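You operate a simulated robot arm through the tools that you are given. There is no shell and no other tool.

You are at the controls of a simulated robot arm. One attempt, no reset.

TASK
Switch the keyboard on, set BELL, one octave down, volume mid, and try the yellow dot key once.
Fine: the keyboard stays on.

Only the result counts: the job must be done as asked and must still hold three seconds after the hand-in. Knocking over, shifting, dropping, spilling or breaking anything else fails it.

THE ROBOT
A 7-joint arm with a two-finger parallel gripper, fixed in place. Base frame: the origin is at the foot of the arm, x ahead of it, y to its left, z up; the work surface is at about z = 0.74. Readings come in m, degrees, newtons and seconds.
With the tool pointing down near the work surface it reaches from about 0.2 to 0.68 m from the base axis. Its first joint turns from -66.0 to 66.0 degrees. Payload 2.4 kg.
Tool frame: the origin (TCP) lies between the finger pads and is the grasp point; the fingertips stand 0.03 m ahead of it; z points along the fingers, y is the line along which they close. Largest opening 0.094 m; finger width 0.028, thickness 0.01; the body of the gripper, 0.05 by 0.096 m, starts 0.055 m behind the TCP.
Orientation is told as [roll, pitch, yaw] about the base's x, y, z axes, in that order, counted from this pose: with the fingers straight down and closing along the base's y, the tool's x points along the base's -x, its y along +y and its z along -z.

THE INTERFACE
- The arm moves only by the tool move_arm. Its argument "commands" is text: rows parted by semicolons, each of 7 numbers parted by spaces: the shift along the tool's x, y, z in m, then the turn, a rotation vector about the tool's x, y, z in degrees, then the opening, from 0 (shut) to 1 (fully open). In form: dx dy dz wx wy wz claw; .... A call has 1 to 20 rows; each row is the pose to reach, as a shift and turn from the pose commanded when the call began, along the tool's axes at that moment. Each row takes 0.2 s and may step no farther than 0.05 m and 8.6 degrees from the row before; otherwise, or with a gripper value out of range, the whole call is refused. Where a pose cannot be reached the arm comes as near as it can. A force on the tool above 40 N (or 10 N above the force at the start of the call, whichever is more), or a blocked arm, ends the call early, and 0.2 s more pass. The fingers move at their own pace (about 0.153 m/s each) and stop on an object; they squeeze with about 24 N. The grip force told is the motor's: it shows also when the fingers shut on nothing. Time passes only in rows, and 0.2 s behind the last, so rows that repeat a pose let the fingers close. It gives the time, the measured TCP pose, the force on the tool (base axes), the opening and the grip force at its end, in the units of the frame above (readings bear some noise), with the torque about the TCP (base axes, N m) and any sound that the robot's microphone picked up.
- Cameras (640 x 400 px; columns grow to the right, rows downward): "scene" is fixed at [0.0429, 0.4897, 1.4568]; the picture's right is [-0.56, -0.83, 0.00], its down [-0.50, 0.33, -0.80] and it looks along [0.67, -0.45, -0.60] (base axes); focal length 331 px, centre (320, 200). "wrist" rides on the gripper at [0.076, 0.014, -0.103] in the tool frame; the picture's right is [-0.18, 0.98, 0.00], its down [-0.75, -0.14, -0.64] and it looks along [-0.63, -0.12, 0.77] (tool axes); focal length 243 px, centre (320, 200). There is no depth. A picture from a camera that has moved, and an enlarged one, comes with that camera's place and axes in the base frame and with its lens. The place of the scene camera against the robot may be out by one fixed shift of up to 0.025 m in any direction.
- capture(camera): a new picture of that camera. No time passes.
- zoom(camera, box): a new picture of the part [left, top, right, bottom] of that camera's present view, enlarged. No time passes.
- job_done(): hands the job in; it is judged then, once.

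Nothing tells you positions but the pictures and the camera data. Unless the task says otherwise, let go and move clear before handing in.

The tools are called after ">>>" by a JSON object that holds its "method" and its "body". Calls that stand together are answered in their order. move_arm: Moves the arm, as the interface text tells. Its arguments: {"type":"object","properties":{"commands":{"type":"string"}},"required":["commands"]} The other tools are called the same way: capture (camera) takes a picture; zoom (camera, box) takes an enlarged picture of a part of a camera's view; job_done () hands the job in.

At the start:

```text
t: 0.0
tcp_pos: [0.3586, 0.0736, 1.1356]
orientation: [0.0, 0.0, 0.0]
force: [0.1, 0.1, 0.3]
wrist_torque: [-0.01, 0.0, 0.0]
width: 0.094
finger_force: 0.0
```

scene: 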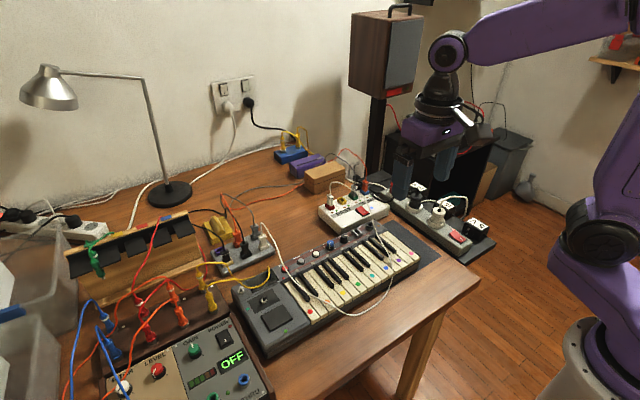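
wrist: 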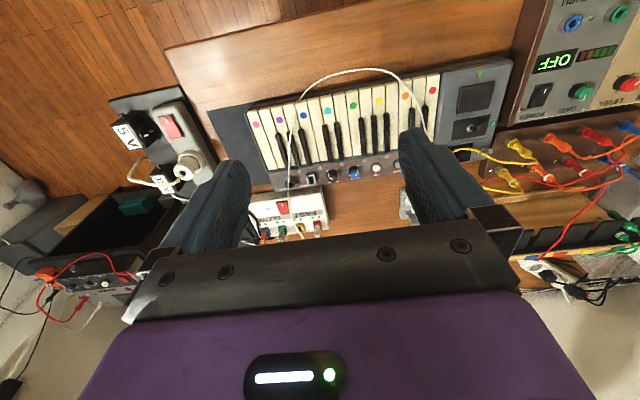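

I see a small keyboard on the table with coloured dots on its keys, power strips, and an amp reading OFF. I'll look closer at everything before moving.

>>> {"method": "zoom", "body": {"camera": "scene", "box": [220, 210, 440, 350]}}

>>> {"method": "zoom", "body": {"camera": "wrist", "box": [220, 50, 520, 240]}}

>>> {"method": "zoom", "body": {"camera": "scene", "box": [300, 150, 500, 275]}}

>>> {"method": "zoom", "body": {"camera": "scene", "box": [60, 200, 290, 400]}}

>>> {"method": "zoom", "body": {"camera": "scene", "box": [180, 60, 380, 200]}}

```text
2.86 times, centred on (330, 280) of scene
camera zoom: at [0.0429, 0.4897, 1.4568], right [-0.56, -0.83, 0.0], down [-0.5, 0.33, -0.8], along [0.67, -0.45, -0.6], focal length 947 px, centre (291, -29)
```

zoom: 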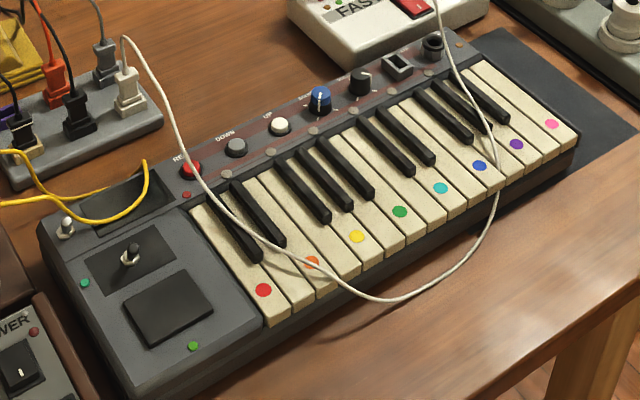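

```text
2.11 times, centred on (370, 145) of wrist
camera zoom: at [0.2815, 0.088, 1.2396], right [0.18, 0.98, 0.0], down [0.75, -0.14, 0.64], along [0.63, -0.12, -0.77], focal length 511 px, centre (215, 316)
```

zoom: 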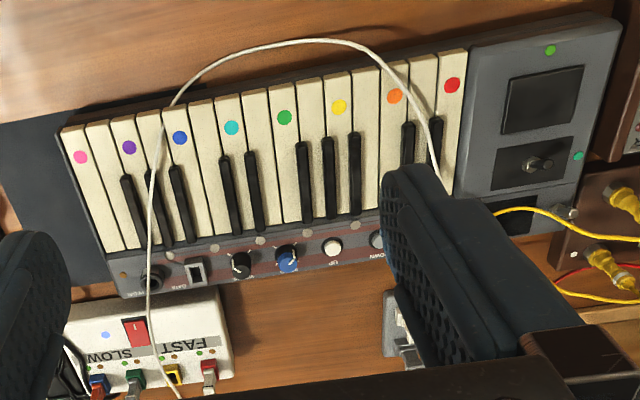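

```text
3.20 times, centred on (400, 212) of scene
camera zoom: at [0.0429, 0.4897, 1.4568], right [-0.56, -0.83, 0.0], down [-0.5, 0.33, -0.8], along [0.67, -0.45, -0.6], focal length 1060 px, centre (64, 160)
```

zoom: 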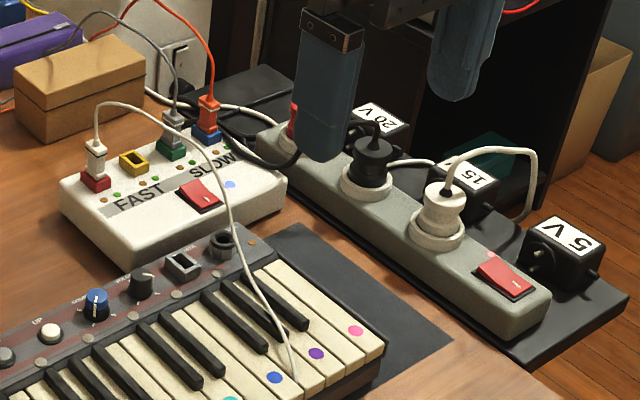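

```text
2.00 times, centred on (175, 300) of scene
camera zoom: at [0.0429, 0.4897, 1.4568], right [-0.56, -0.83, 0.0], down [-0.5, 0.33, -0.8], along [0.67, -0.45, -0.6], focal length 663 px, centre (610, 0)
```

zoom: 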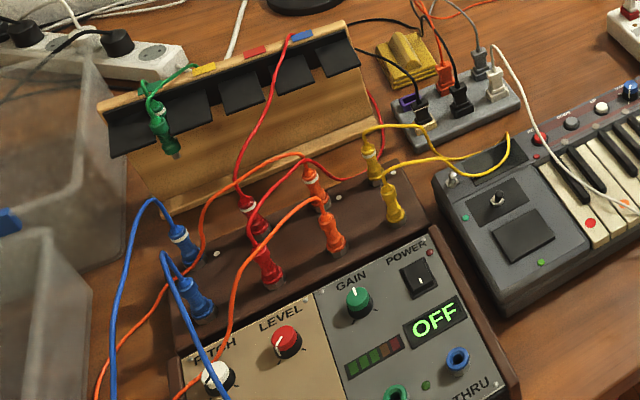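

```text
2.86 times, centred on (280, 130) of scene
camera zoom: at [0.0429, 0.4897, 1.4568], right [-0.56, -0.83, 0.0], down [-0.5, 0.33, -0.8], along [0.67, -0.45, -0.6], focal length 947 px, centre (434, 400)
```

zoom: 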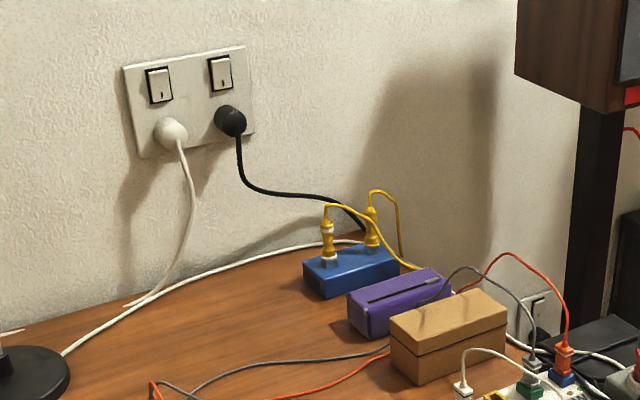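

The keyboard has a toggle at its left, a small display, REC/DOWN/UP buttons, a blue and a black knob. I'll zoom in to read the labels.

>>> {"method": "zoom", "body": {"camera": "scene", "box": [275, 220, 385, 290]}}

>>> {"method": "zoom", "body": {"camera": "scene", "box": [230, 255, 320, 345]}}

>>> {"method": "zoom", "body": {"camera": "wrist", "box": [250, 130, 410, 230]}}

>>> {"method": "zoom", "body": {"camera": "wrist", "box": [400, 60, 520, 180]}}

```text
5.71 times, centred on (330, 255) of scene
camera zoom: at [0.0429, 0.4897, 1.4568], right [-0.56, -0.83, 0.0], down [-0.5, 0.33, -0.8], along [0.67, -0.45, -0.6], focal length 1893 px, centre (263, -114)
```

zoom: 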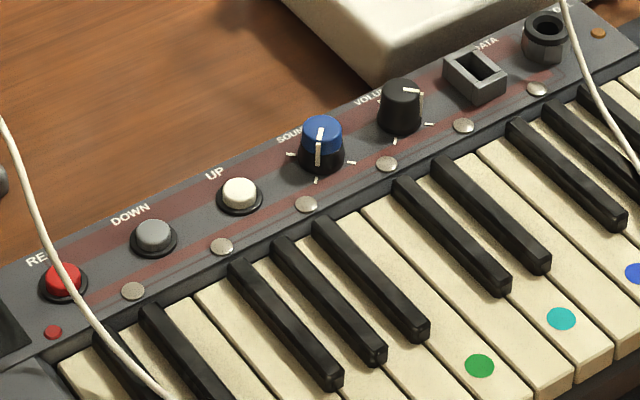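

```text
4.44 times, centred on (275, 300) of scene
camera zoom: at [0.0429, 0.4897, 1.4568], right [-0.56, -0.83, 0.0], down [-0.5, 0.33, -0.8], along [0.67, -0.45, -0.6], focal length 1473 px, centre (520, -244)
```

zoom: 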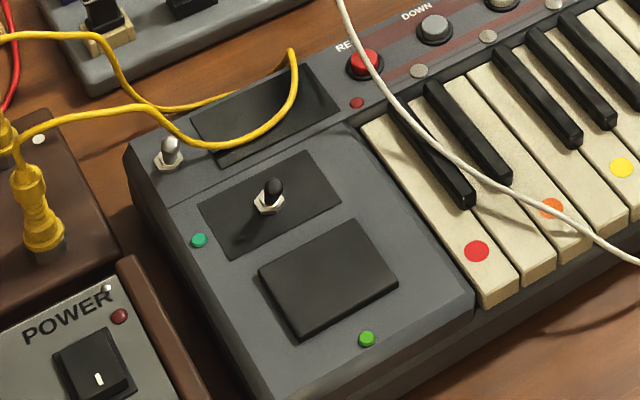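

```text
4.00 times, centred on (330, 180) of wrist
camera zoom: at [0.2815, 0.088, 1.2396], right [0.18, 0.98, 0.0], down [0.75, -0.14, 0.64], along [0.63, -0.12, -0.77], focal length 970 px, centre (280, 280)
```

zoom: 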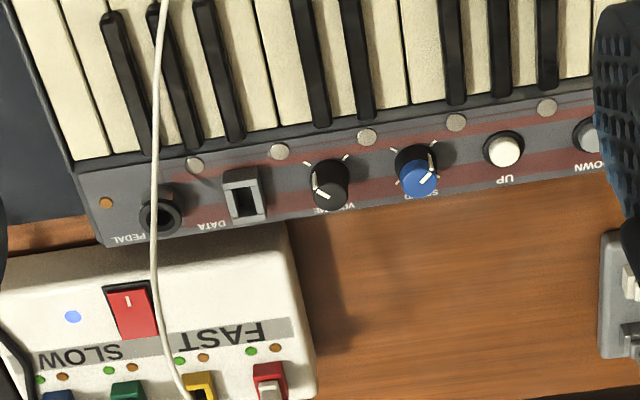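

```text
3.33 times, centred on (460, 120) of wrist
camera zoom: at [0.2815, 0.088, 1.2396], right [0.18, 0.98, 0.0], down [0.75, -0.14, 0.64], along [0.63, -0.12, -0.77], focal length 809 px, centre (-147, 467)
```

zoom: 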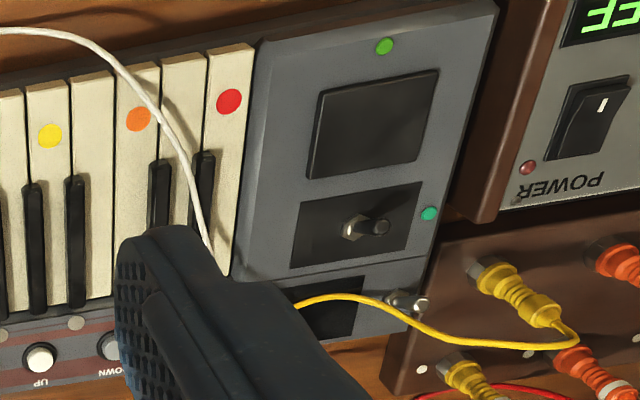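

The toggle next to the display at the keyboard's back-left corner looks like the power switch; the keyboard faces the arm, spanning roughly x 0.42–0.58, y −0.1–0.38. I'll move the wrist camera up close to that corner.

>>> {"method": "move_arm", "body": {"commands": "0 0.038 0.02 0 0 0 1; 0 0.076 0.04 0 0 0 1; 0 0.114 0.06 0 0 0 1; 0 0.152 0.08 0 0 0 1; 0 0.19 0.1 0 0 0 1; 0 0.22 0.13 0 0 0 1; 0 0.22 0.13 0 0 0 1"}}

>>> {"method": "capture", "body": {"camera": "wrist"}}

>>> {"method": "capture", "body": {"camera": "scene"}}

```text
t: 1.6
tcp_pos: [0.3586, 0.2943, 1.0054]
orientation: [-0.1, 0.0, -0.1]
force: [0.0, 0.2, 0.7]
wrist_torque: [-0.02, 0.0, -0.01]
width: 0.0941
finger_force: 0.0
```

```text
taken
camera wrist: at [0.2812, 0.3075, 1.1095], right [0.18, 0.98, 0.0], down [0.75, -0.14, 0.64], along [0.63, -0.12, -0.77], focal length 243 px, centre (320, 200)
```

wrist: 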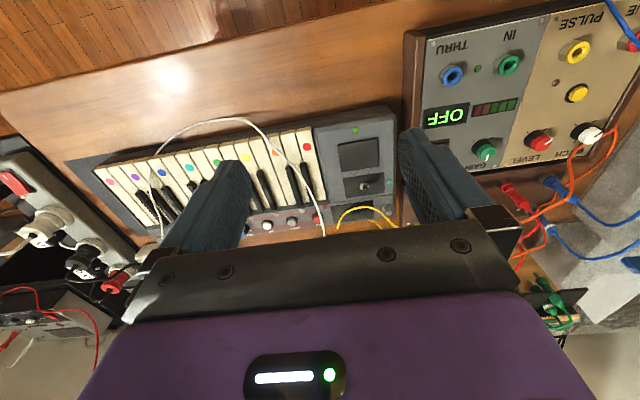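

```text
taken
```

scene: 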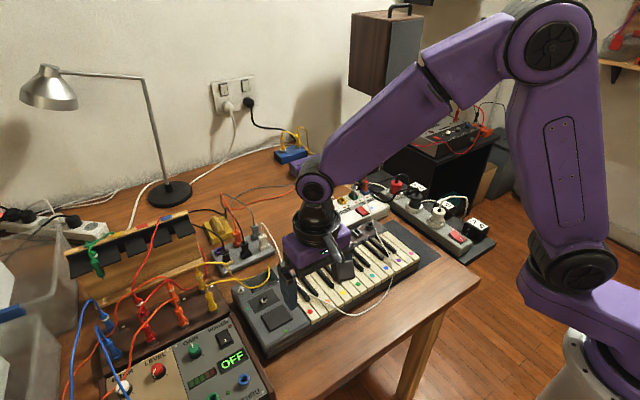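

>>> {"method": "zoom", "body": {"camera": "wrist", "box": [300, 110, 430, 240]}}

>>> {"method": "zoom", "body": {"camera": "wrist", "box": [210, 130, 340, 240]}}

```text
3.08 times, centred on (365, 175) of wrist
camera zoom: at [0.2812, 0.3075, 1.1095], right [0.18, 0.98, 0.0], down [0.75, -0.14, 0.64], along [0.63, -0.12, -0.77], focal length 746 px, centre (182, 277)
```

zoom: 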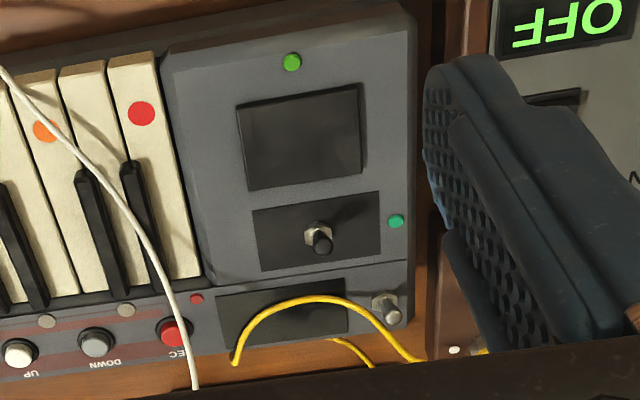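

```text
3.64 times, centred on (275, 185) of wrist
camera zoom: at [0.2812, 0.3075, 1.1095], right [0.18, 0.98, 0.0], down [0.75, -0.14, 0.64], along [0.63, -0.12, -0.77], focal length 882 px, centre (484, 254)
```

zoom: 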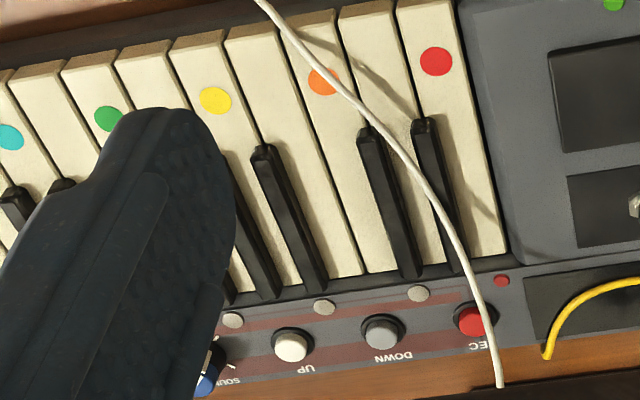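

By triangulation the power-like toggle is at about (0.570, 0.366, 0.804), near the edge of reach. I'll bring the wrist camera closer to see which way it leans and whether a label is there.

>>> {"method": "move_arm", "body": {"commands": "-0.04 0.014 0.012 0 0 0 1; -0.08 0.028 0.025 0 0 0 1; -0.12 0.042 0.038 0 0 0 1; -0.16 0.055 0.05 0 0 0 1; -0.16 0.055 0.05 0 0 0 1"}}

>>> {"method": "capture", "body": {"camera": "wrist"}}

>>> {"method": "capture", "body": {"camera": "scene"}}

```text
t: 2.8
tcp_pos: [0.5183, 0.3452, 0.9556]
orientation: [0.1, -0.1, 0.0]
force: [0.1, 0.2, 0.6]
wrist_torque: [-0.01, 0.03, -0.02]
width: 0.0939
finger_force: 0.1
```

```text
taken
camera wrist: at [0.4419, 0.3594, 1.0592], right [0.18, 0.98, 0.0], down [0.75, -0.14, 0.64], along [0.63, -0.12, -0.77], focal length 243 px, centre (320, 200)
```

wrist: 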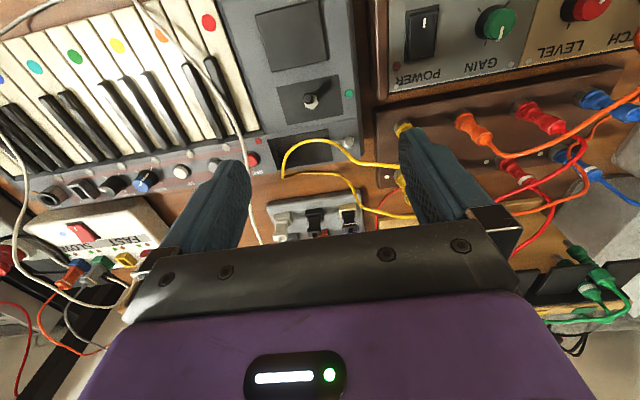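

```text
taken
```

scene: 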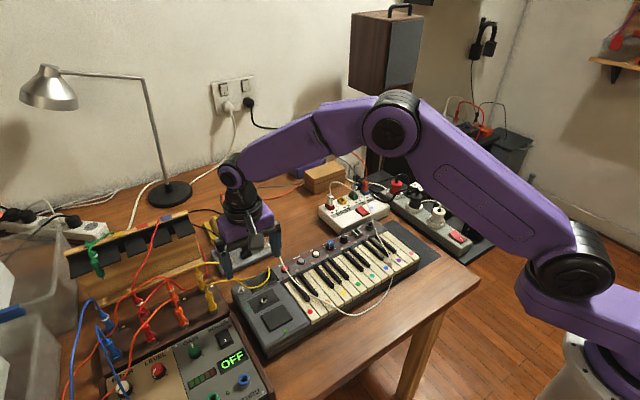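

>>> {"method": "zoom", "body": {"camera": "wrist", "box": [250, 60, 380, 190]}}

>>> {"method": "zoom", "body": {"camera": "wrist", "box": [20, 100, 260, 220]}}

>>> {"method": "zoom", "body": {"camera": "wrist", "box": [310, 120, 370, 170]}}

```text
3.08 times, centred on (315, 125) of wrist
camera zoom: at [0.4419, 0.3594, 1.0592], right [0.18, 0.98, 0.0], down [0.75, -0.14, 0.64], along [0.63, -0.12, -0.77], focal length 746 px, centre (335, 431)
```

zoom: 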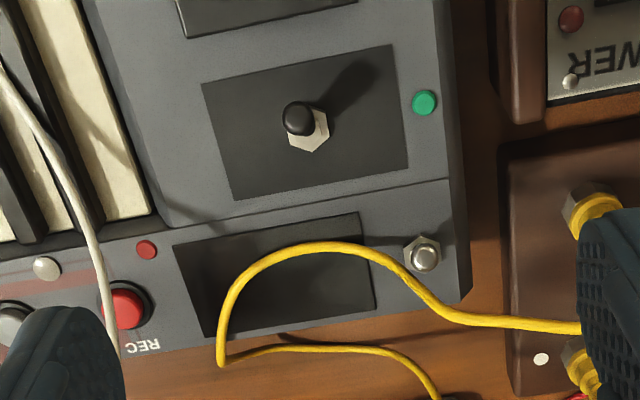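

```text
2.67 times, centred on (140, 160) of wrist
camera zoom: at [0.4419, 0.3594, 1.0592], right [0.18, 0.98, 0.0], down [0.75, -0.14, 0.64], along [0.63, -0.12, -0.77], focal length 647 px, centre (800, 307)
```

zoom: 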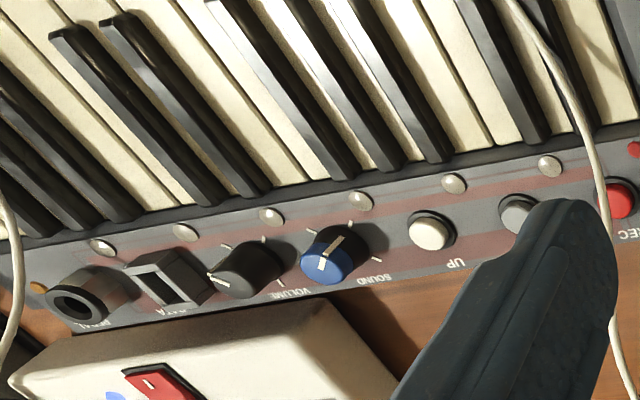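

```text
8.00 times, centred on (340, 145) of wrist
camera zoom: at [0.4419, 0.3594, 1.0592], right [0.18, 0.98, 0.0], down [0.75, -0.14, 0.64], along [0.63, -0.12, -0.77], focal length 1941 px, centre (160, 640)
```

zoom: 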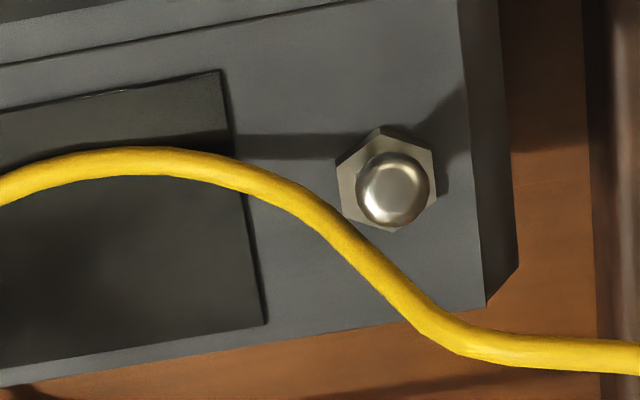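

>>> {"method": "zoom", "body": {"camera": "scene", "box": [225, 270, 325, 345]}}

>>> {"method": "zoom", "body": {"camera": "scene", "box": [230, 275, 280, 315]}}

>>> {"method": "zoom", "body": {"camera": "wrist", "box": [270, 70, 350, 130]}}

```text
5.33 times, centred on (275, 308) of scene
camera zoom: at [0.0429, 0.4897, 1.4568], right [-0.56, -0.83, 0.0], down [-0.5, 0.33, -0.8], along [0.67, -0.45, -0.6], focal length 1767 px, centre (560, -373)
```

zoom: 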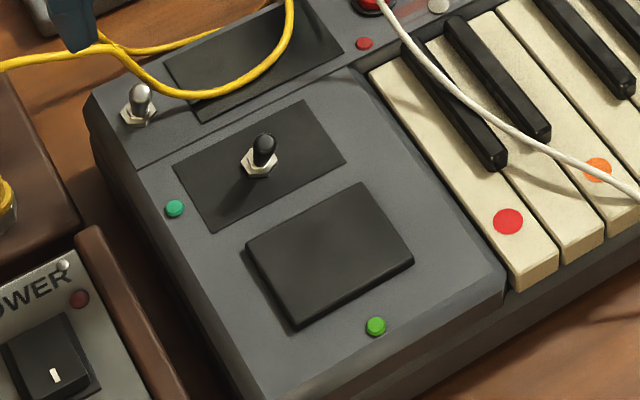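

```text
10.00 times, centred on (255, 295) of scene
camera zoom: at [0.0429, 0.4897, 1.4568], right [-0.56, -0.83, 0.0], down [-0.5, 0.33, -0.8], along [0.67, -0.45, -0.6], focal length 3313 px, centre (970, -750)
```

zoom: 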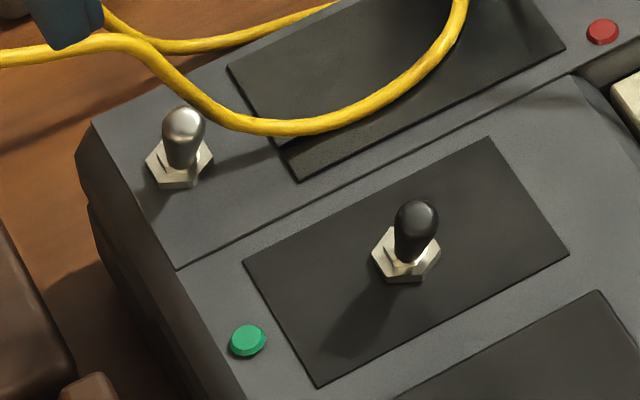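

```text
6.67 times, centred on (310, 100) of wrist
camera zoom: at [0.4419, 0.3594, 1.0592], right [0.18, 0.98, 0.0], down [0.75, -0.14, 0.64], along [0.63, -0.12, -0.77], focal length 1618 px, centre (387, 867)
```

zoom: 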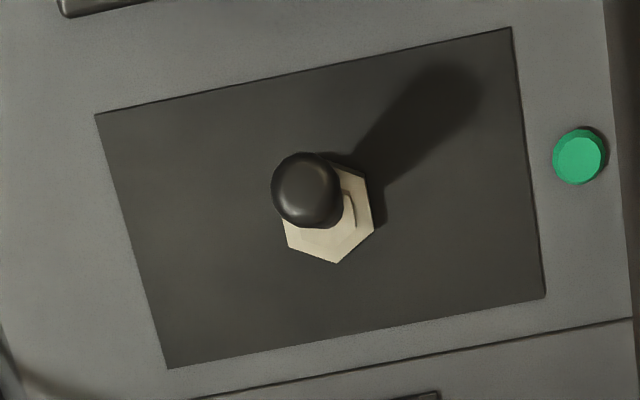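

Both toggles lean toward the front (−x); the plain metal one at the back corner, beside the display, is my choice for power. A yellow cable hangs just behind and beside it, so I'll tilt the closed fingers forward about 25° and push the lever away from me with the fingertip, staying clear of the cable.

>>> {"method": "move_arm", "body": {"commands": "0.003 0.006 0.01 0 -5 0 0.5; 0.006 0.012 0.02 0 -10 0 0; 0.009 0.018 0.03 0 -15 0 0; 0.012 0.024 0.04 0 -20 0 0; 0.013 0.028 0.055 0 -25 0 0; 0.013 0.028 0.07 0 -25 0 0; 0.013 0.028 0.07 0 -25 0 0"}}

>>> {"method": "capture", "body": {"camera": "wrist"}}

>>> {"method": "zoom", "body": {"camera": "scene", "box": [200, 230, 320, 320]}}

```text
t: 4.4
tcp_pos: [0.5043, 0.3768, 0.8864]
orientation: [0.1, -24.9, 0.0]
force: [0.2, 0.7, 0.3]
wrist_torque: [0.0, 0.01, 0.01]
width: 0.0
finger_force: 24.3
```

```text
taken
camera wrist: at [0.3928, 0.3905, 0.9474], right [0.17, 0.98, 0.08], down [0.41, -0.14, 0.9], along [0.9, -0.12, -0.43], focal length 243 px, centre (320, 200)
```

wrist: 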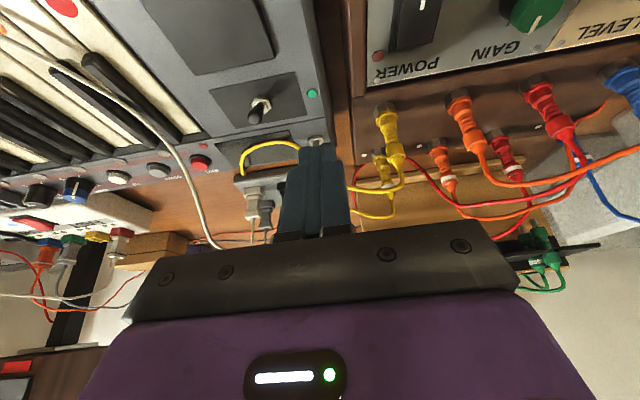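

```text
4.44 times, centred on (260, 275) of scene
camera zoom: at [0.0429, 0.4897, 1.4568], right [-0.56, -0.83, 0.0], down [-0.5, 0.33, -0.8], along [0.67, -0.45, -0.6], focal length 1473 px, centre (587, -133)
```

zoom: 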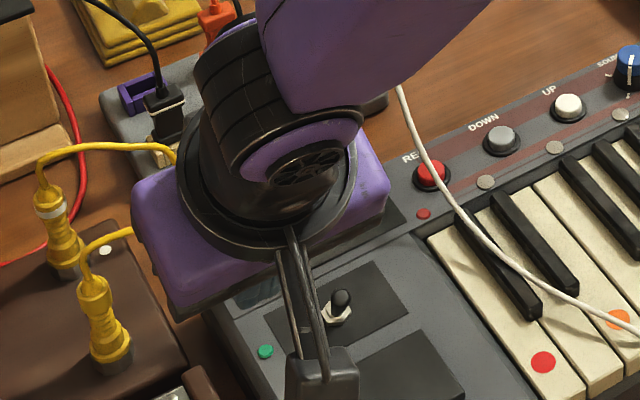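

>>> {"method": "zoom", "body": {"camera": "wrist", "box": [270, 110, 370, 180]}}

```text
5.71 times, centred on (320, 145) of wrist
camera zoom: at [0.3928, 0.3905, 0.9474], right [0.17, 0.98, 0.08], down [0.41, -0.14, 0.9], along [0.9, -0.12, -0.43], focal length 1386 px, centre (320, 514)
```

zoom: 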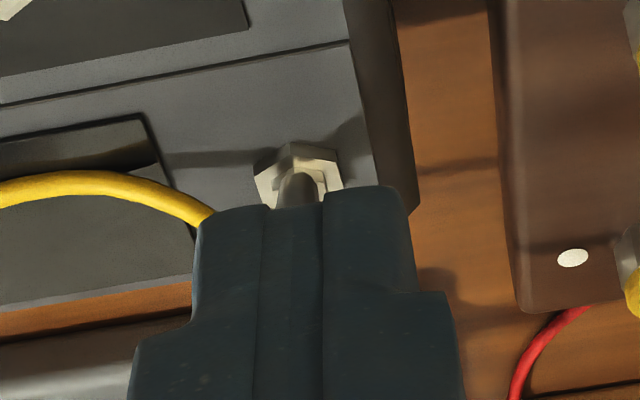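

The nut refines to about (0.576, 0.367, 0.798), with the lever directly ahead of my closed fingertips. I'll descend to just in front of the lever.

>>> {"method": "move_arm", "body": {"commands": "0.002 -0.002 0.018 0 0 0 0; 0.004 -0.003 0.036 0 0 0 0; 0.0068 -0.003 0.051 0 0 0 0; 0.0068 -0.003 0.051 0 0 0 0"}}

>>> {"method": "zoom", "body": {"camera": "wrist", "box": [270, 110, 370, 180]}}

>>> {"method": "capture", "body": {"camera": "wrist"}}

```text
t: 5.4
tcp_pos: [0.5206, 0.3737, 0.8366]
orientation: [0.0, -25.0, 0.0]
force: [0.9, 0.5, -0.4]
wrist_torque: [0.01, -0.01, -0.01]
width: 0.0
finger_force: 23.9
```

```text
5.71 times, centred on (320, 145) of wrist
camera zoom: at [0.4082, 0.3885, 0.899], right [0.17, 0.98, 0.08], down [0.41, -0.14, 0.9], along [0.9, -0.12, -0.43], focal length 1386 px, centre (320, 514)
```

zoom: 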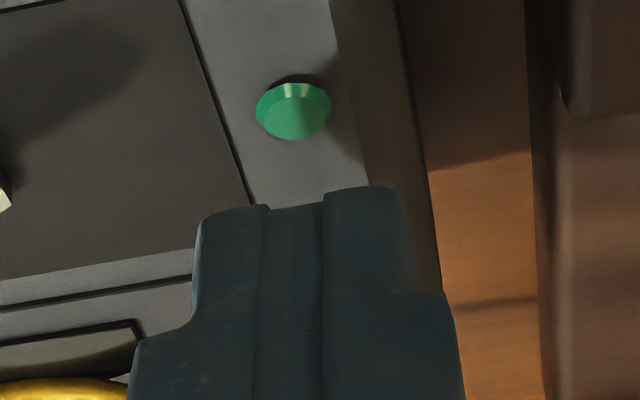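

```text
taken
camera wrist: at [0.4082, 0.3885, 0.899], right [0.17, 0.98, 0.08], down [0.41, -0.14, 0.9], along [0.9, -0.12, -0.43], focal length 243 px, centre (320, 200)
```

wrist: 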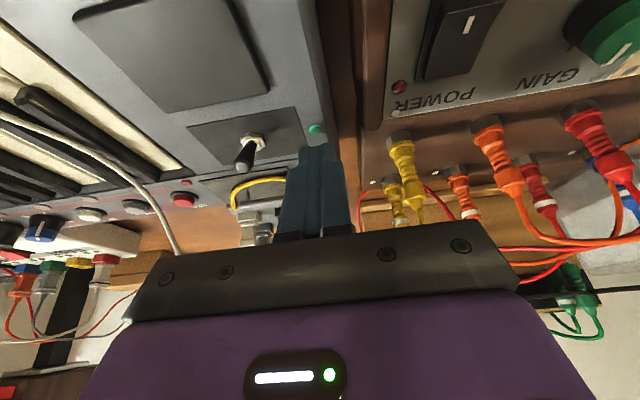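

The fingertip is poised in front of the lever. I'll push slowly in +x and watch the force and sounds.

>>> {"method": "move_arm", "body": {"commands": "-0.0068 0 0.0032 0 0 0 0; -0.0136 0 0.0063 0 0 0 0; -0.0181 0 0.0084 0 0 0 0; -0.0227 0 0.0105 0 0 0 0; -0.0272 0 0.0126 0 0 0 0"}}

>>> {"method": "zoom", "body": {"camera": "scene", "box": [220, 240, 320, 320]}}

>>> {"method": "zoom", "body": {"camera": "wrist", "box": [220, 100, 380, 240]}}

```text
t: 6.6
tcp_pos: [0.5508, 0.3724, 0.8367]
orientation: [0.0, -25.0, -0.1]
force: [0.0, -0.5, 0.3]
wrist_torque: [0.03, 0.01, 0.01]
width: 0.0
finger_force: 23.9
heard: click
```

```text
5.00 times, centred on (270, 280) of scene
camera zoom: at [0.0429, 0.4897, 1.4568], right [-0.56, -0.83, 0.0], down [-0.5, 0.33, -0.8], along [0.67, -0.45, -0.6], focal length 1657 px, centre (570, -200)
```

zoom: 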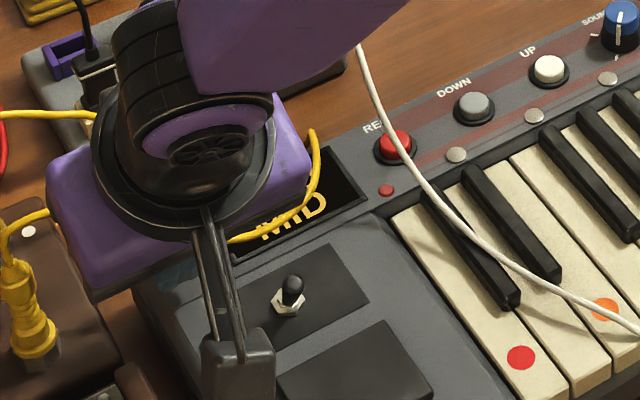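

```text
2.86 times, centred on (300, 170) of wrist
camera zoom: at [0.4386, 0.3881, 0.8993], right [0.17, 0.98, 0.08], down [0.41, -0.14, 0.9], along [0.9, -0.12, -0.43], focal length 693 px, centre (377, 286)
```

zoom: 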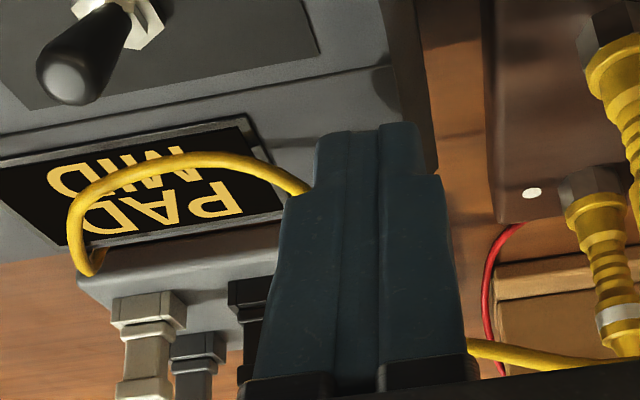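

A click, and the display lit: "PAD / MID" — the keyboard is on. I'll back away the way I came and rise.

>>> {"method": "move_arm", "body": {"commands": "0.0136 0 -0.0063 0 0 0 0; 0.0272 0 -0.0126 0 0 0 0; 0.03 0 -0.055 0 0 0 0; 0.03 0 -0.1 0 0 0 0; 0.03 0 -0.145 0 0 0 0; 0.03 0 -0.145 0 0 0 0"}}

>>> {"method": "capture", "body": {"camera": "scene"}}

>>> {"method": "capture", "body": {"camera": "wrist"}}

>>> {"method": "zoom", "body": {"camera": "wrist", "box": [180, 70, 340, 190]}}

```text
t: 8.0
tcp_pos: [0.4621, 0.3752, 0.9532]
orientation: [0.0, -24.9, 0.0]
force: [-0.6, -0.3, -0.5]
wrist_torque: [0.0, -0.01, -0.02]
width: 0.0002
finger_force: 24.1
```

```text
taken
```

scene: 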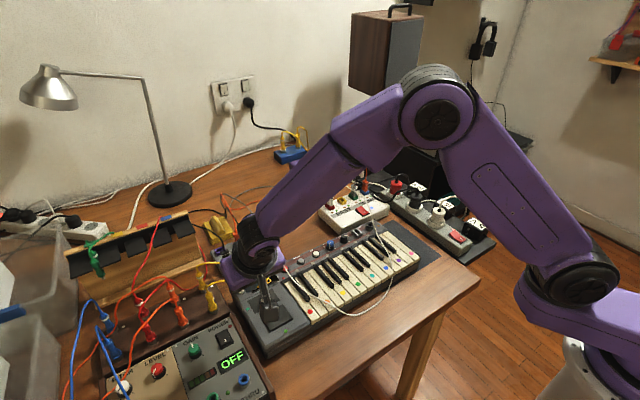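

```text
taken
camera wrist: at [0.3494, 0.389, 1.0158], right [0.17, 0.98, 0.08], down [0.41, -0.14, 0.9], along [0.9, -0.12, -0.43], focal length 243 px, centre (320, 200)
```

wrist: 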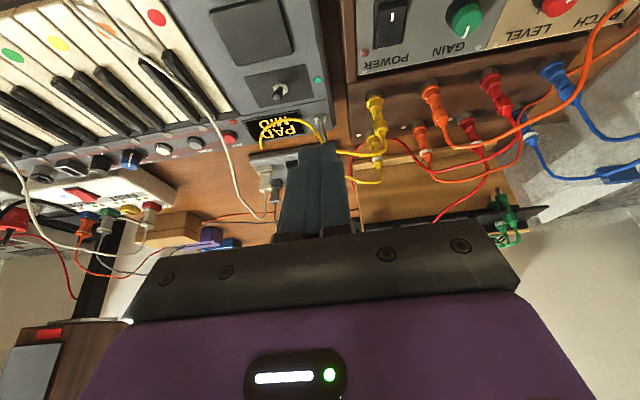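

```text
3.33 times, centred on (260, 130) of wrist
camera zoom: at [0.3494, 0.389, 1.0158], right [0.17, 0.98, 0.08], down [0.41, -0.14, 0.9], along [0.9, -0.12, -0.43], focal length 809 px, centre (520, 433)
```

zoom: 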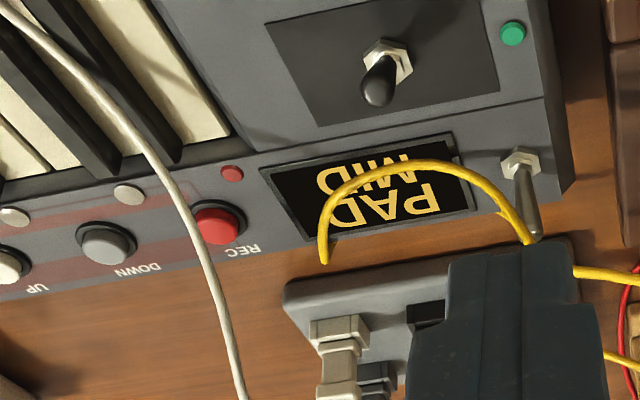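

The power lever is now back and the display reads PAD / MID, which I take as sound and octave. Next is the DOWN button at about (0.566, 0.207); the white cable passes at y≈0.255, clear of it. I'll straighten the tool and move above it.

>>> {"method": "move_arm", "body": {"commands": "-0.0117 -0.028 0.0164 0 4.2 0 0; -0.0233 -0.056 0.0329 0 8.4 0 0; -0.035 -0.084 0.0493 0 12.6 0 0; -0.0467 -0.112 0.0657 0 16.8 0 0; -0.0583 -0.14 0.0822 0 21 0 0; -0.07 -0.168 0.0986 0 25 0 0; -0.07 -0.168 0.0986 0 25 0 0"}}

>>> {"method": "capture", "body": {"camera": "wrist"}}

>>> {"method": "zoom", "body": {"camera": "wrist", "box": [200, 80, 440, 230]}}

>>> {"method": "capture", "body": {"camera": "scene"}}

```text
t: 9.6
tcp_pos: [0.5659, 0.2045, 0.8965]
orientation: [0.0, 0.0, 0.0]
force: [0.4, 0.4, -0.5]
wrist_torque: [0.02, -0.01, 0.0]
width: 0.0
finger_force: 24.3
```

```text
taken
camera wrist: at [0.4899, 0.2193, 1.0001], right [0.18, 0.98, 0.0], down [0.75, -0.14, 0.64], along [0.63, -0.12, -0.77], focal length 243 px, centre (320, 200)
```

wrist: 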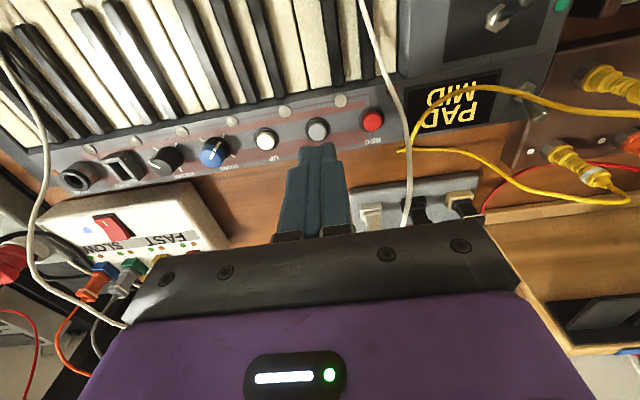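

```text
2.67 times, centred on (320, 155) of wrist
camera zoom: at [0.4899, 0.2193, 1.0001], right [0.18, 0.98, 0.0], down [0.75, -0.14, 0.64], along [0.63, -0.12, -0.77], focal length 647 px, centre (320, 320)
```

zoom: 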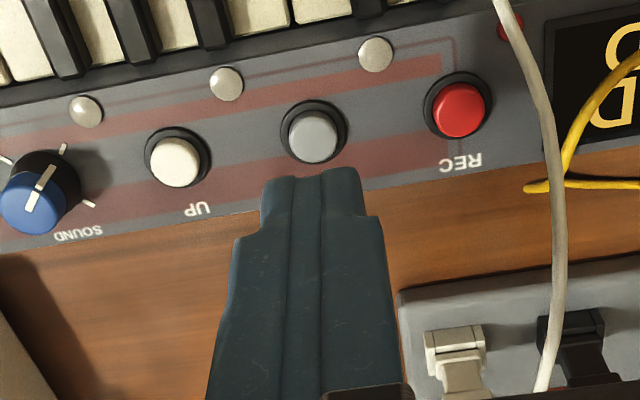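

```text
taken
```

scene: 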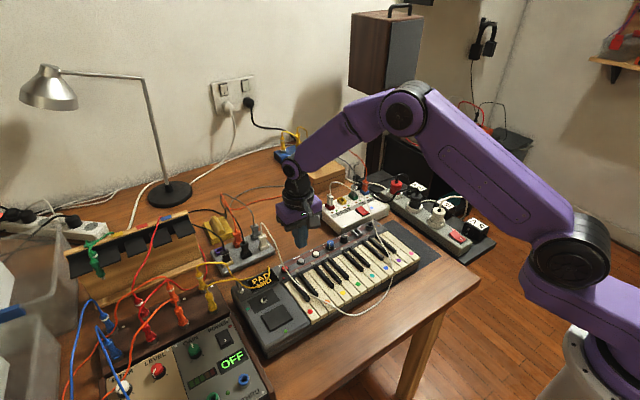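

The DOWN cap is at about (0.5755, 0.201), top near z≈0.803. I'll align over it and come down close.

>>> {"method": "move_arm", "body": {"commands": "-0.005 -0.002 0.02 0 0 0 0; -0.0096 -0.0037 0.04 0 0 0 0; -0.0096 -0.0037 0.056 0 0 0 0; -0.0096 -0.0037 0.056 0 0 0 0"}}

>>> {"method": "zoom", "body": {"camera": "wrist", "box": [240, 100, 400, 210]}}

>>> {"method": "zoom", "body": {"camera": "scene", "box": [260, 215, 360, 295]}}

```text
t: 10.6
tcp_pos: [0.5757, 0.2026, 0.8398]
orientation: [0.0, 0.1, 0.0]
force: [-0.2, 0.1, -0.6]
wrist_torque: [-0.06, 0.0, 0.02]
width: 0.0
finger_force: 24.1
```

```text
3.64 times, centred on (320, 155) of wrist
camera zoom: at [0.5002, 0.217, 0.9435], right [0.18, 0.98, 0.0], down [0.75, -0.14, 0.64], along [0.63, -0.12, -0.77], focal length 882 px, centre (320, 364)
```

zoom: 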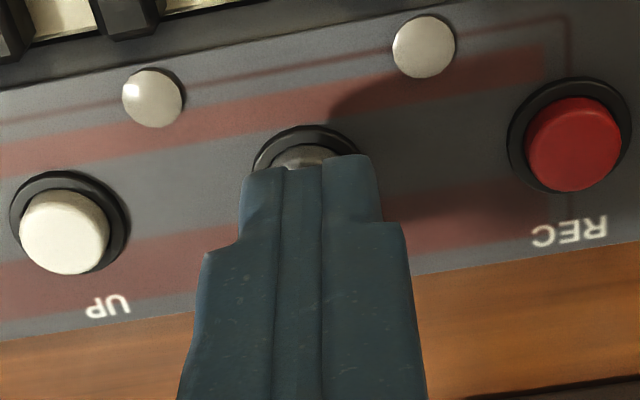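

```text
5.00 times, centred on (310, 255) of scene
camera zoom: at [0.0429, 0.4897, 1.4568], right [-0.56, -0.83, 0.0], down [-0.5, 0.33, -0.8], along [0.67, -0.45, -0.6], focal length 1657 px, centre (370, -75)
```

zoom: 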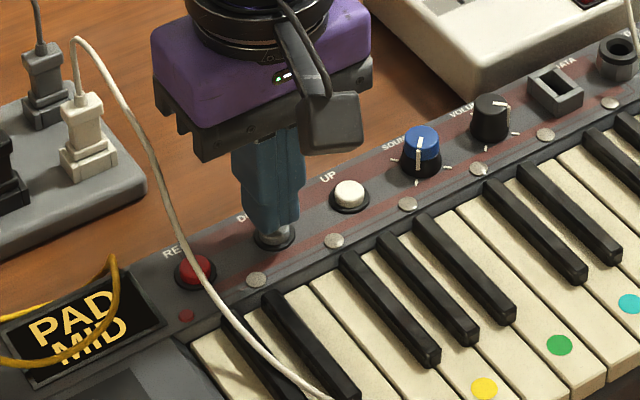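

Fingers are right over DOWN. I'll press down in small steps, and check.

>>> {"method": "move_arm", "body": {"commands": "0 0 0.002 0 0 0 0; 0 0 0.004 0 0 0 0; 0 0 0.006 0 0 0 0; 0 0 0.008 0 0 0 0"}}

>>> {"method": "zoom", "body": {"camera": "scene", "box": [230, 215, 340, 305]}}

```text
t: 11.6
tcp_pos: [0.5765, 0.2022, 0.8305]
orientation: [0.0, 0.1, 0.0]
force: [0.4, -0.2, 1.2]
wrist_torque: [0.0, 0.04, 0.0]
width: 0.0
finger_force: 23.9
```

```text
4.44 times, centred on (285, 260) of scene
camera zoom: at [0.0429, 0.4897, 1.4568], right [-0.56, -0.83, 0.0], down [-0.5, 0.33, -0.8], along [0.67, -0.45, -0.6], focal length 1473 px, centre (476, -67)
```

zoom: 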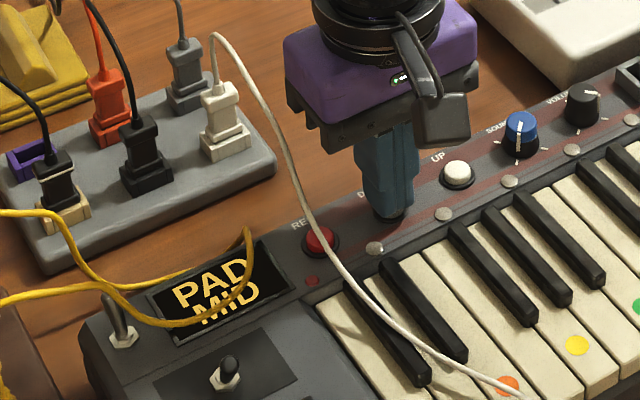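

Slight contact only (1.2 N), display unchanged. I'll continue down a few millimetres.

>>> {"method": "move_arm", "body": {"commands": "0 0 0.001 0 0 0 0; 0 0 0.002 0 0 0 0; 0 0 0.003 0 0 0 0"}}

>>> {"method": "zoom", "body": {"camera": "scene", "box": [230, 215, 340, 305]}}

```text
t: 12.4
tcp_pos: [0.5773, 0.2022, 0.8304]
orientation: [0.1, -0.1, 0.1]
force: [0.5, -0.9, 3.3]
wrist_torque: [-0.03, 0.03, -0.01]
width: 0.0002
finger_force: 24.0
heard: click
```

```text
4.44 times, centred on (285, 260) of scene
camera zoom: at [0.0428, 0.4897, 1.4568], right [-0.56, -0.83, 0.0], down [-0.5, 0.33, -0.8], along [0.67, -0.45, -0.6], focal length 1473 px, centre (476, -67)
```

zoom: 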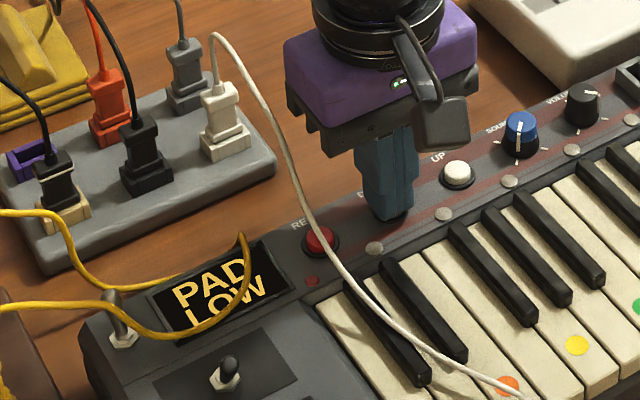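

DOWN clicked once and the display now shows PAD / LOW. I'll lift off, and view the knobs closely from above with the fingers open.

>>> {"method": "move_arm", "body": {"commands": "0 0 -0.02 0 0 0 0; 0 0 -0.05 0 0 0 0; 0 -0.03 -0.08 0 0 0 0.5; 0.02 -0.065 -0.1 0 0 0 1; 0.03 -0.095 -0.1 0 0 0 1; 0.03 -0.105 -0.1 0 0 0 1; 0.03 -0.105 -0.1 0 0 0 1"}}

>>> {"method": "capture", "body": {"camera": "wrist"}}

>>> {"method": "zoom", "body": {"camera": "wrist", "box": [250, 80, 390, 200]}}

>>> {"method": "zoom", "body": {"camera": "scene", "box": [230, 215, 340, 305]}}

```text
t: 14.0
tcp_pos: [0.5475, 0.096, 0.9283]
orientation: [0.0, -0.1, 0.1]
force: [0.0, -0.4, 0.4]
wrist_torque: [-0.03, 0.03, 0.03]
width: 0.0939
finger_force: 0.0
```

```text
taken
camera wrist: at [0.4713, 0.1102, 1.0316], right [0.18, 0.98, 0.0], down [0.75, -0.14, 0.64], along [0.63, -0.12, -0.77], focal length 243 px, centre (320, 200)
```

wrist: 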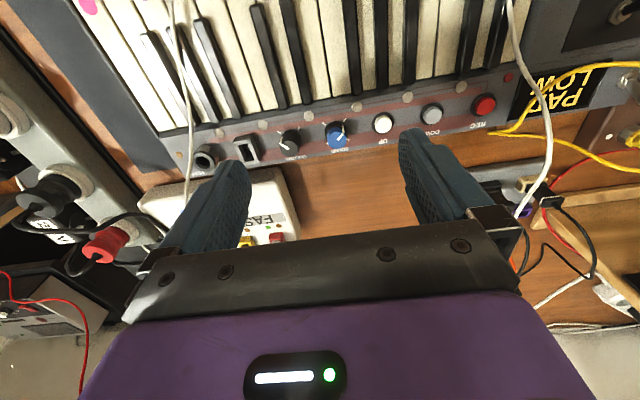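

```text
3.33 times, centred on (320, 140) of wrist
camera zoom: at [0.4713, 0.1102, 1.0316], right [0.18, 0.98, 0.0], down [0.75, -0.14, 0.64], along [0.63, -0.12, -0.77], focal length 809 px, centre (320, 400)
```

zoom: 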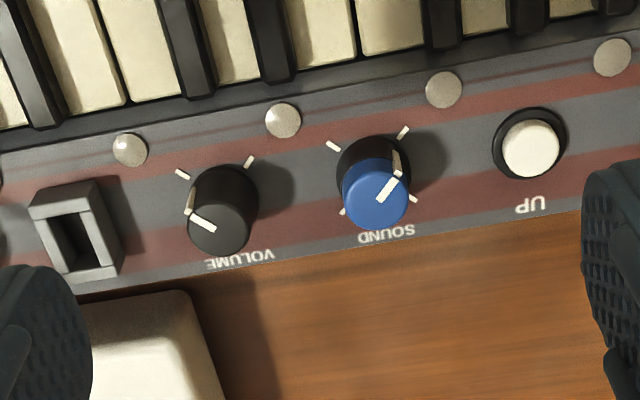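

```text
4.44 times, centred on (285, 260) of scene
camera zoom: at [0.0429, 0.4897, 1.4568], right [-0.56, -0.83, 0.0], down [-0.5, 0.33, -0.8], along [0.67, -0.45, -0.6], focal length 1473 px, centre (476, -67)
```

zoom: 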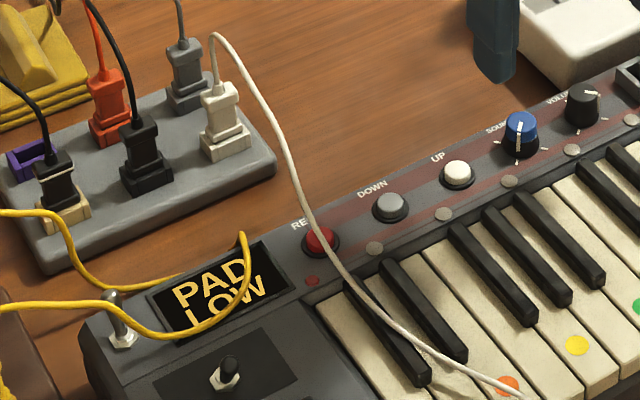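

The sound knob (blue, ~(0.576, 0.106), top z≈0.817) has four diagonal ticks and points to the first (fully counter-clockwise); the volume knob (~(0.576, 0.059)) points to the max end. I'll position over the blue knob with the fingers partly open.

>>> {"method": "move_arm", "body": {"commands": "-0.015 0.005 0.01 0 0 0 0.7; -0.0285 0.0102 0.028 0 0 0 0.42; -0.0285 0.0102 0.04 0 0 0 0.42; -0.0285 0.0102 0.055 0 0 0 0.42; -0.0285 0.0102 0.055 0 0 0 0.42"}}

>>> {"method": "capture", "body": {"camera": "wrist"}}

>>> {"method": "zoom", "body": {"camera": "wrist", "box": [240, 100, 400, 220]}}

>>> {"method": "zoom", "body": {"camera": "scene", "box": [290, 200, 400, 290]}}

```text
t: 15.2
tcp_pos: [0.5749, 0.1073, 0.8742]
orientation: [0.0, 0.0, 0.1]
force: [-0.2, -0.4, 0.2]
wrist_torque: [0.0, -0.03, 0.0]
width: 0.0395
finger_force: 0.0
```

```text
taken
camera wrist: at [0.4986, 0.1216, 0.9775], right [0.18, 0.98, 0.0], down [0.75, -0.14, 0.64], along [0.63, -0.12, -0.77], focal length 243 px, centre (320, 200)
```

wrist: 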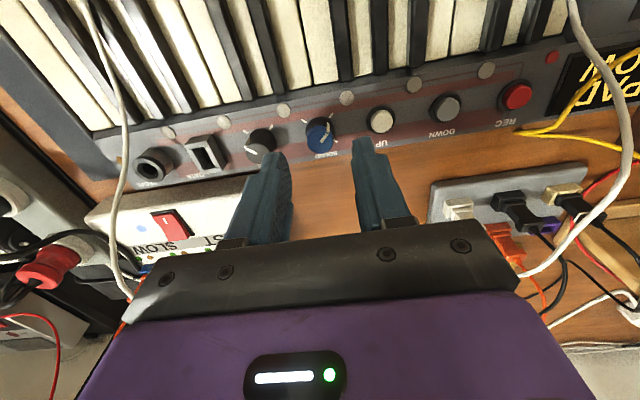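

```text
3.33 times, centred on (320, 160) of wrist
camera zoom: at [0.4986, 0.1216, 0.9775], right [0.18, 0.98, 0.0], down [0.75, -0.14, 0.64], along [0.63, -0.12, -0.77], focal length 809 px, centre (320, 333)
```

zoom: 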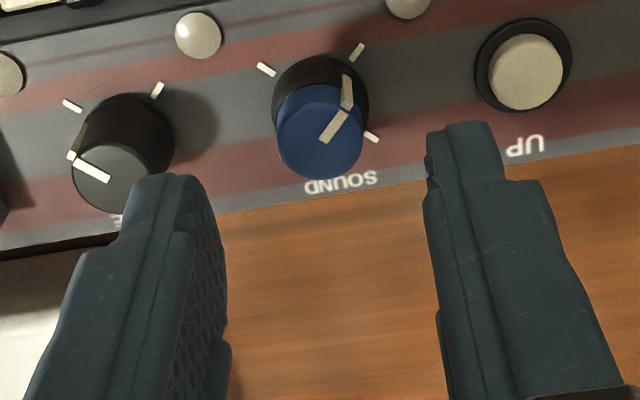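

```text
4.44 times, centred on (345, 245) of scene
camera zoom: at [0.0429, 0.4897, 1.4568], right [-0.56, -0.83, 0.0], down [-0.5, 0.33, -0.8], along [0.67, -0.45, -0.6], focal length 1473 px, centre (209, 0)
```

zoom: 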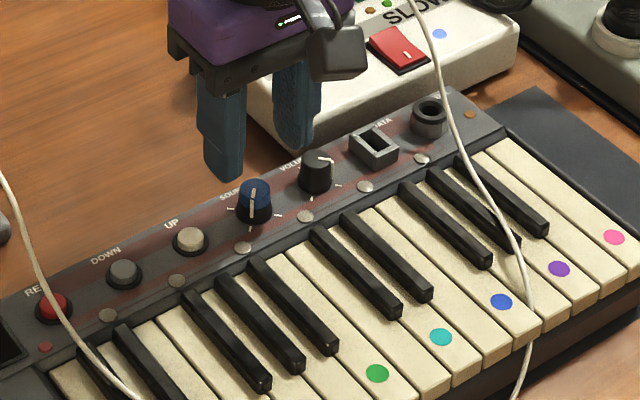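

The blue knob is centred between the fingers at about (0.577, 0.1064). I'll descend around it and close gently.

>>> {"method": "move_arm", "body": {"commands": "-0.002 -0.001 0.015 0 0 0 0.42; -0.002 -0.001 0.03 0 0 0 0.42; -0.002 -0.001 0.041 0 0 0 0.42; -0.002 -0.001 0.041 0 0 0 0.42"}}

>>> {"method": "zoom", "body": {"camera": "wrist", "box": [240, 100, 400, 220]}}

>>> {"method": "zoom", "body": {"camera": "scene", "box": [290, 200, 400, 290]}}

```text
t: 16.2
tcp_pos: [0.5757, 0.1066, 0.8331]
orientation: [0.0, 0.0, 0.1]
force: [0.5, -0.2, 0.4]
wrist_torque: [-0.01, -0.03, -0.02]
width: 0.0394
finger_force: 0.2
```

```text
3.33 times, centred on (320, 160) of wrist
camera zoom: at [0.4997, 0.1211, 0.9365], right [0.18, 0.98, 0.0], down [0.75, -0.14, 0.64], along [0.63, -0.12, -0.77], focal length 809 px, centre (320, 333)
```

zoom: 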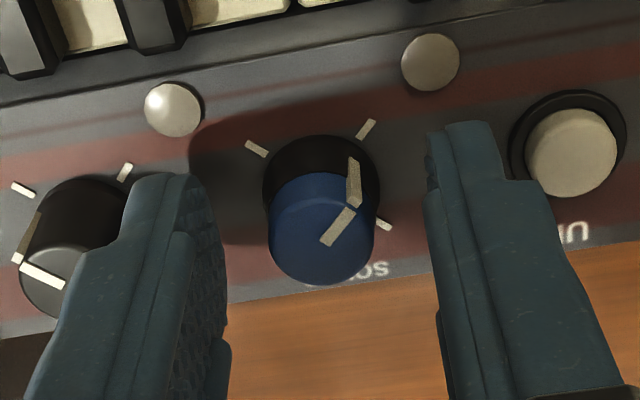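

```text
4.44 times, centred on (345, 245) of scene
camera zoom: at [0.0429, 0.4897, 1.4568], right [-0.56, -0.83, 0.0], down [-0.5, 0.33, -0.8], along [0.67, -0.45, -0.6], focal length 1473 px, centre (209, 0)
```

zoom: 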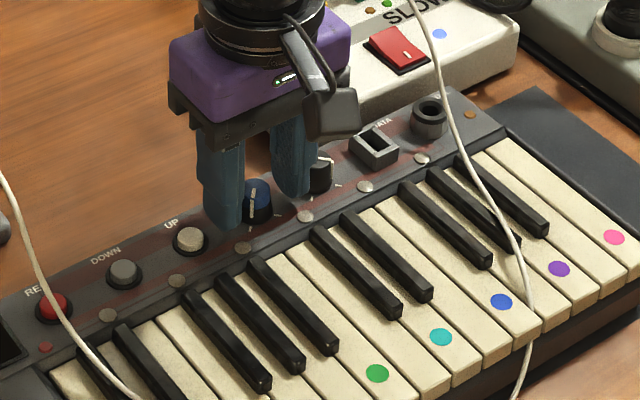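

>>> {"method": "move_arm", "body": {"commands": "0 0 0 0 0 0 0.3; 0 0 0 0 0 0 0.2; 0 0 0 0 0 0 0.1; 0 0 0 0 0 0 0.1"}}

>>> {"method": "zoom", "body": {"camera": "wrist", "box": [240, 100, 400, 220]}}

```text
t: 17.2
tcp_pos: [0.5759, 0.1065, 0.833]
orientation: [0.0, 0.0, -0.1]
force: [-0.8, -0.5, 0.7]
wrist_torque: [-0.01, -0.06, -0.04]
width: 0.0189
finger_force: 24.1
```

```text
3.33 times, centred on (320, 160) of wrist
camera zoom: at [0.4997, 0.121, 0.9366], right [0.18, 0.98, 0.0], down [0.75, -0.14, 0.64], along [0.63, -0.12, -0.77], focal length 809 px, centre (320, 333)
```

zoom: 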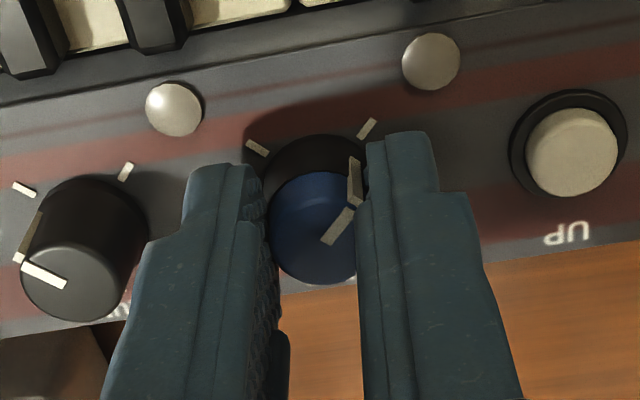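

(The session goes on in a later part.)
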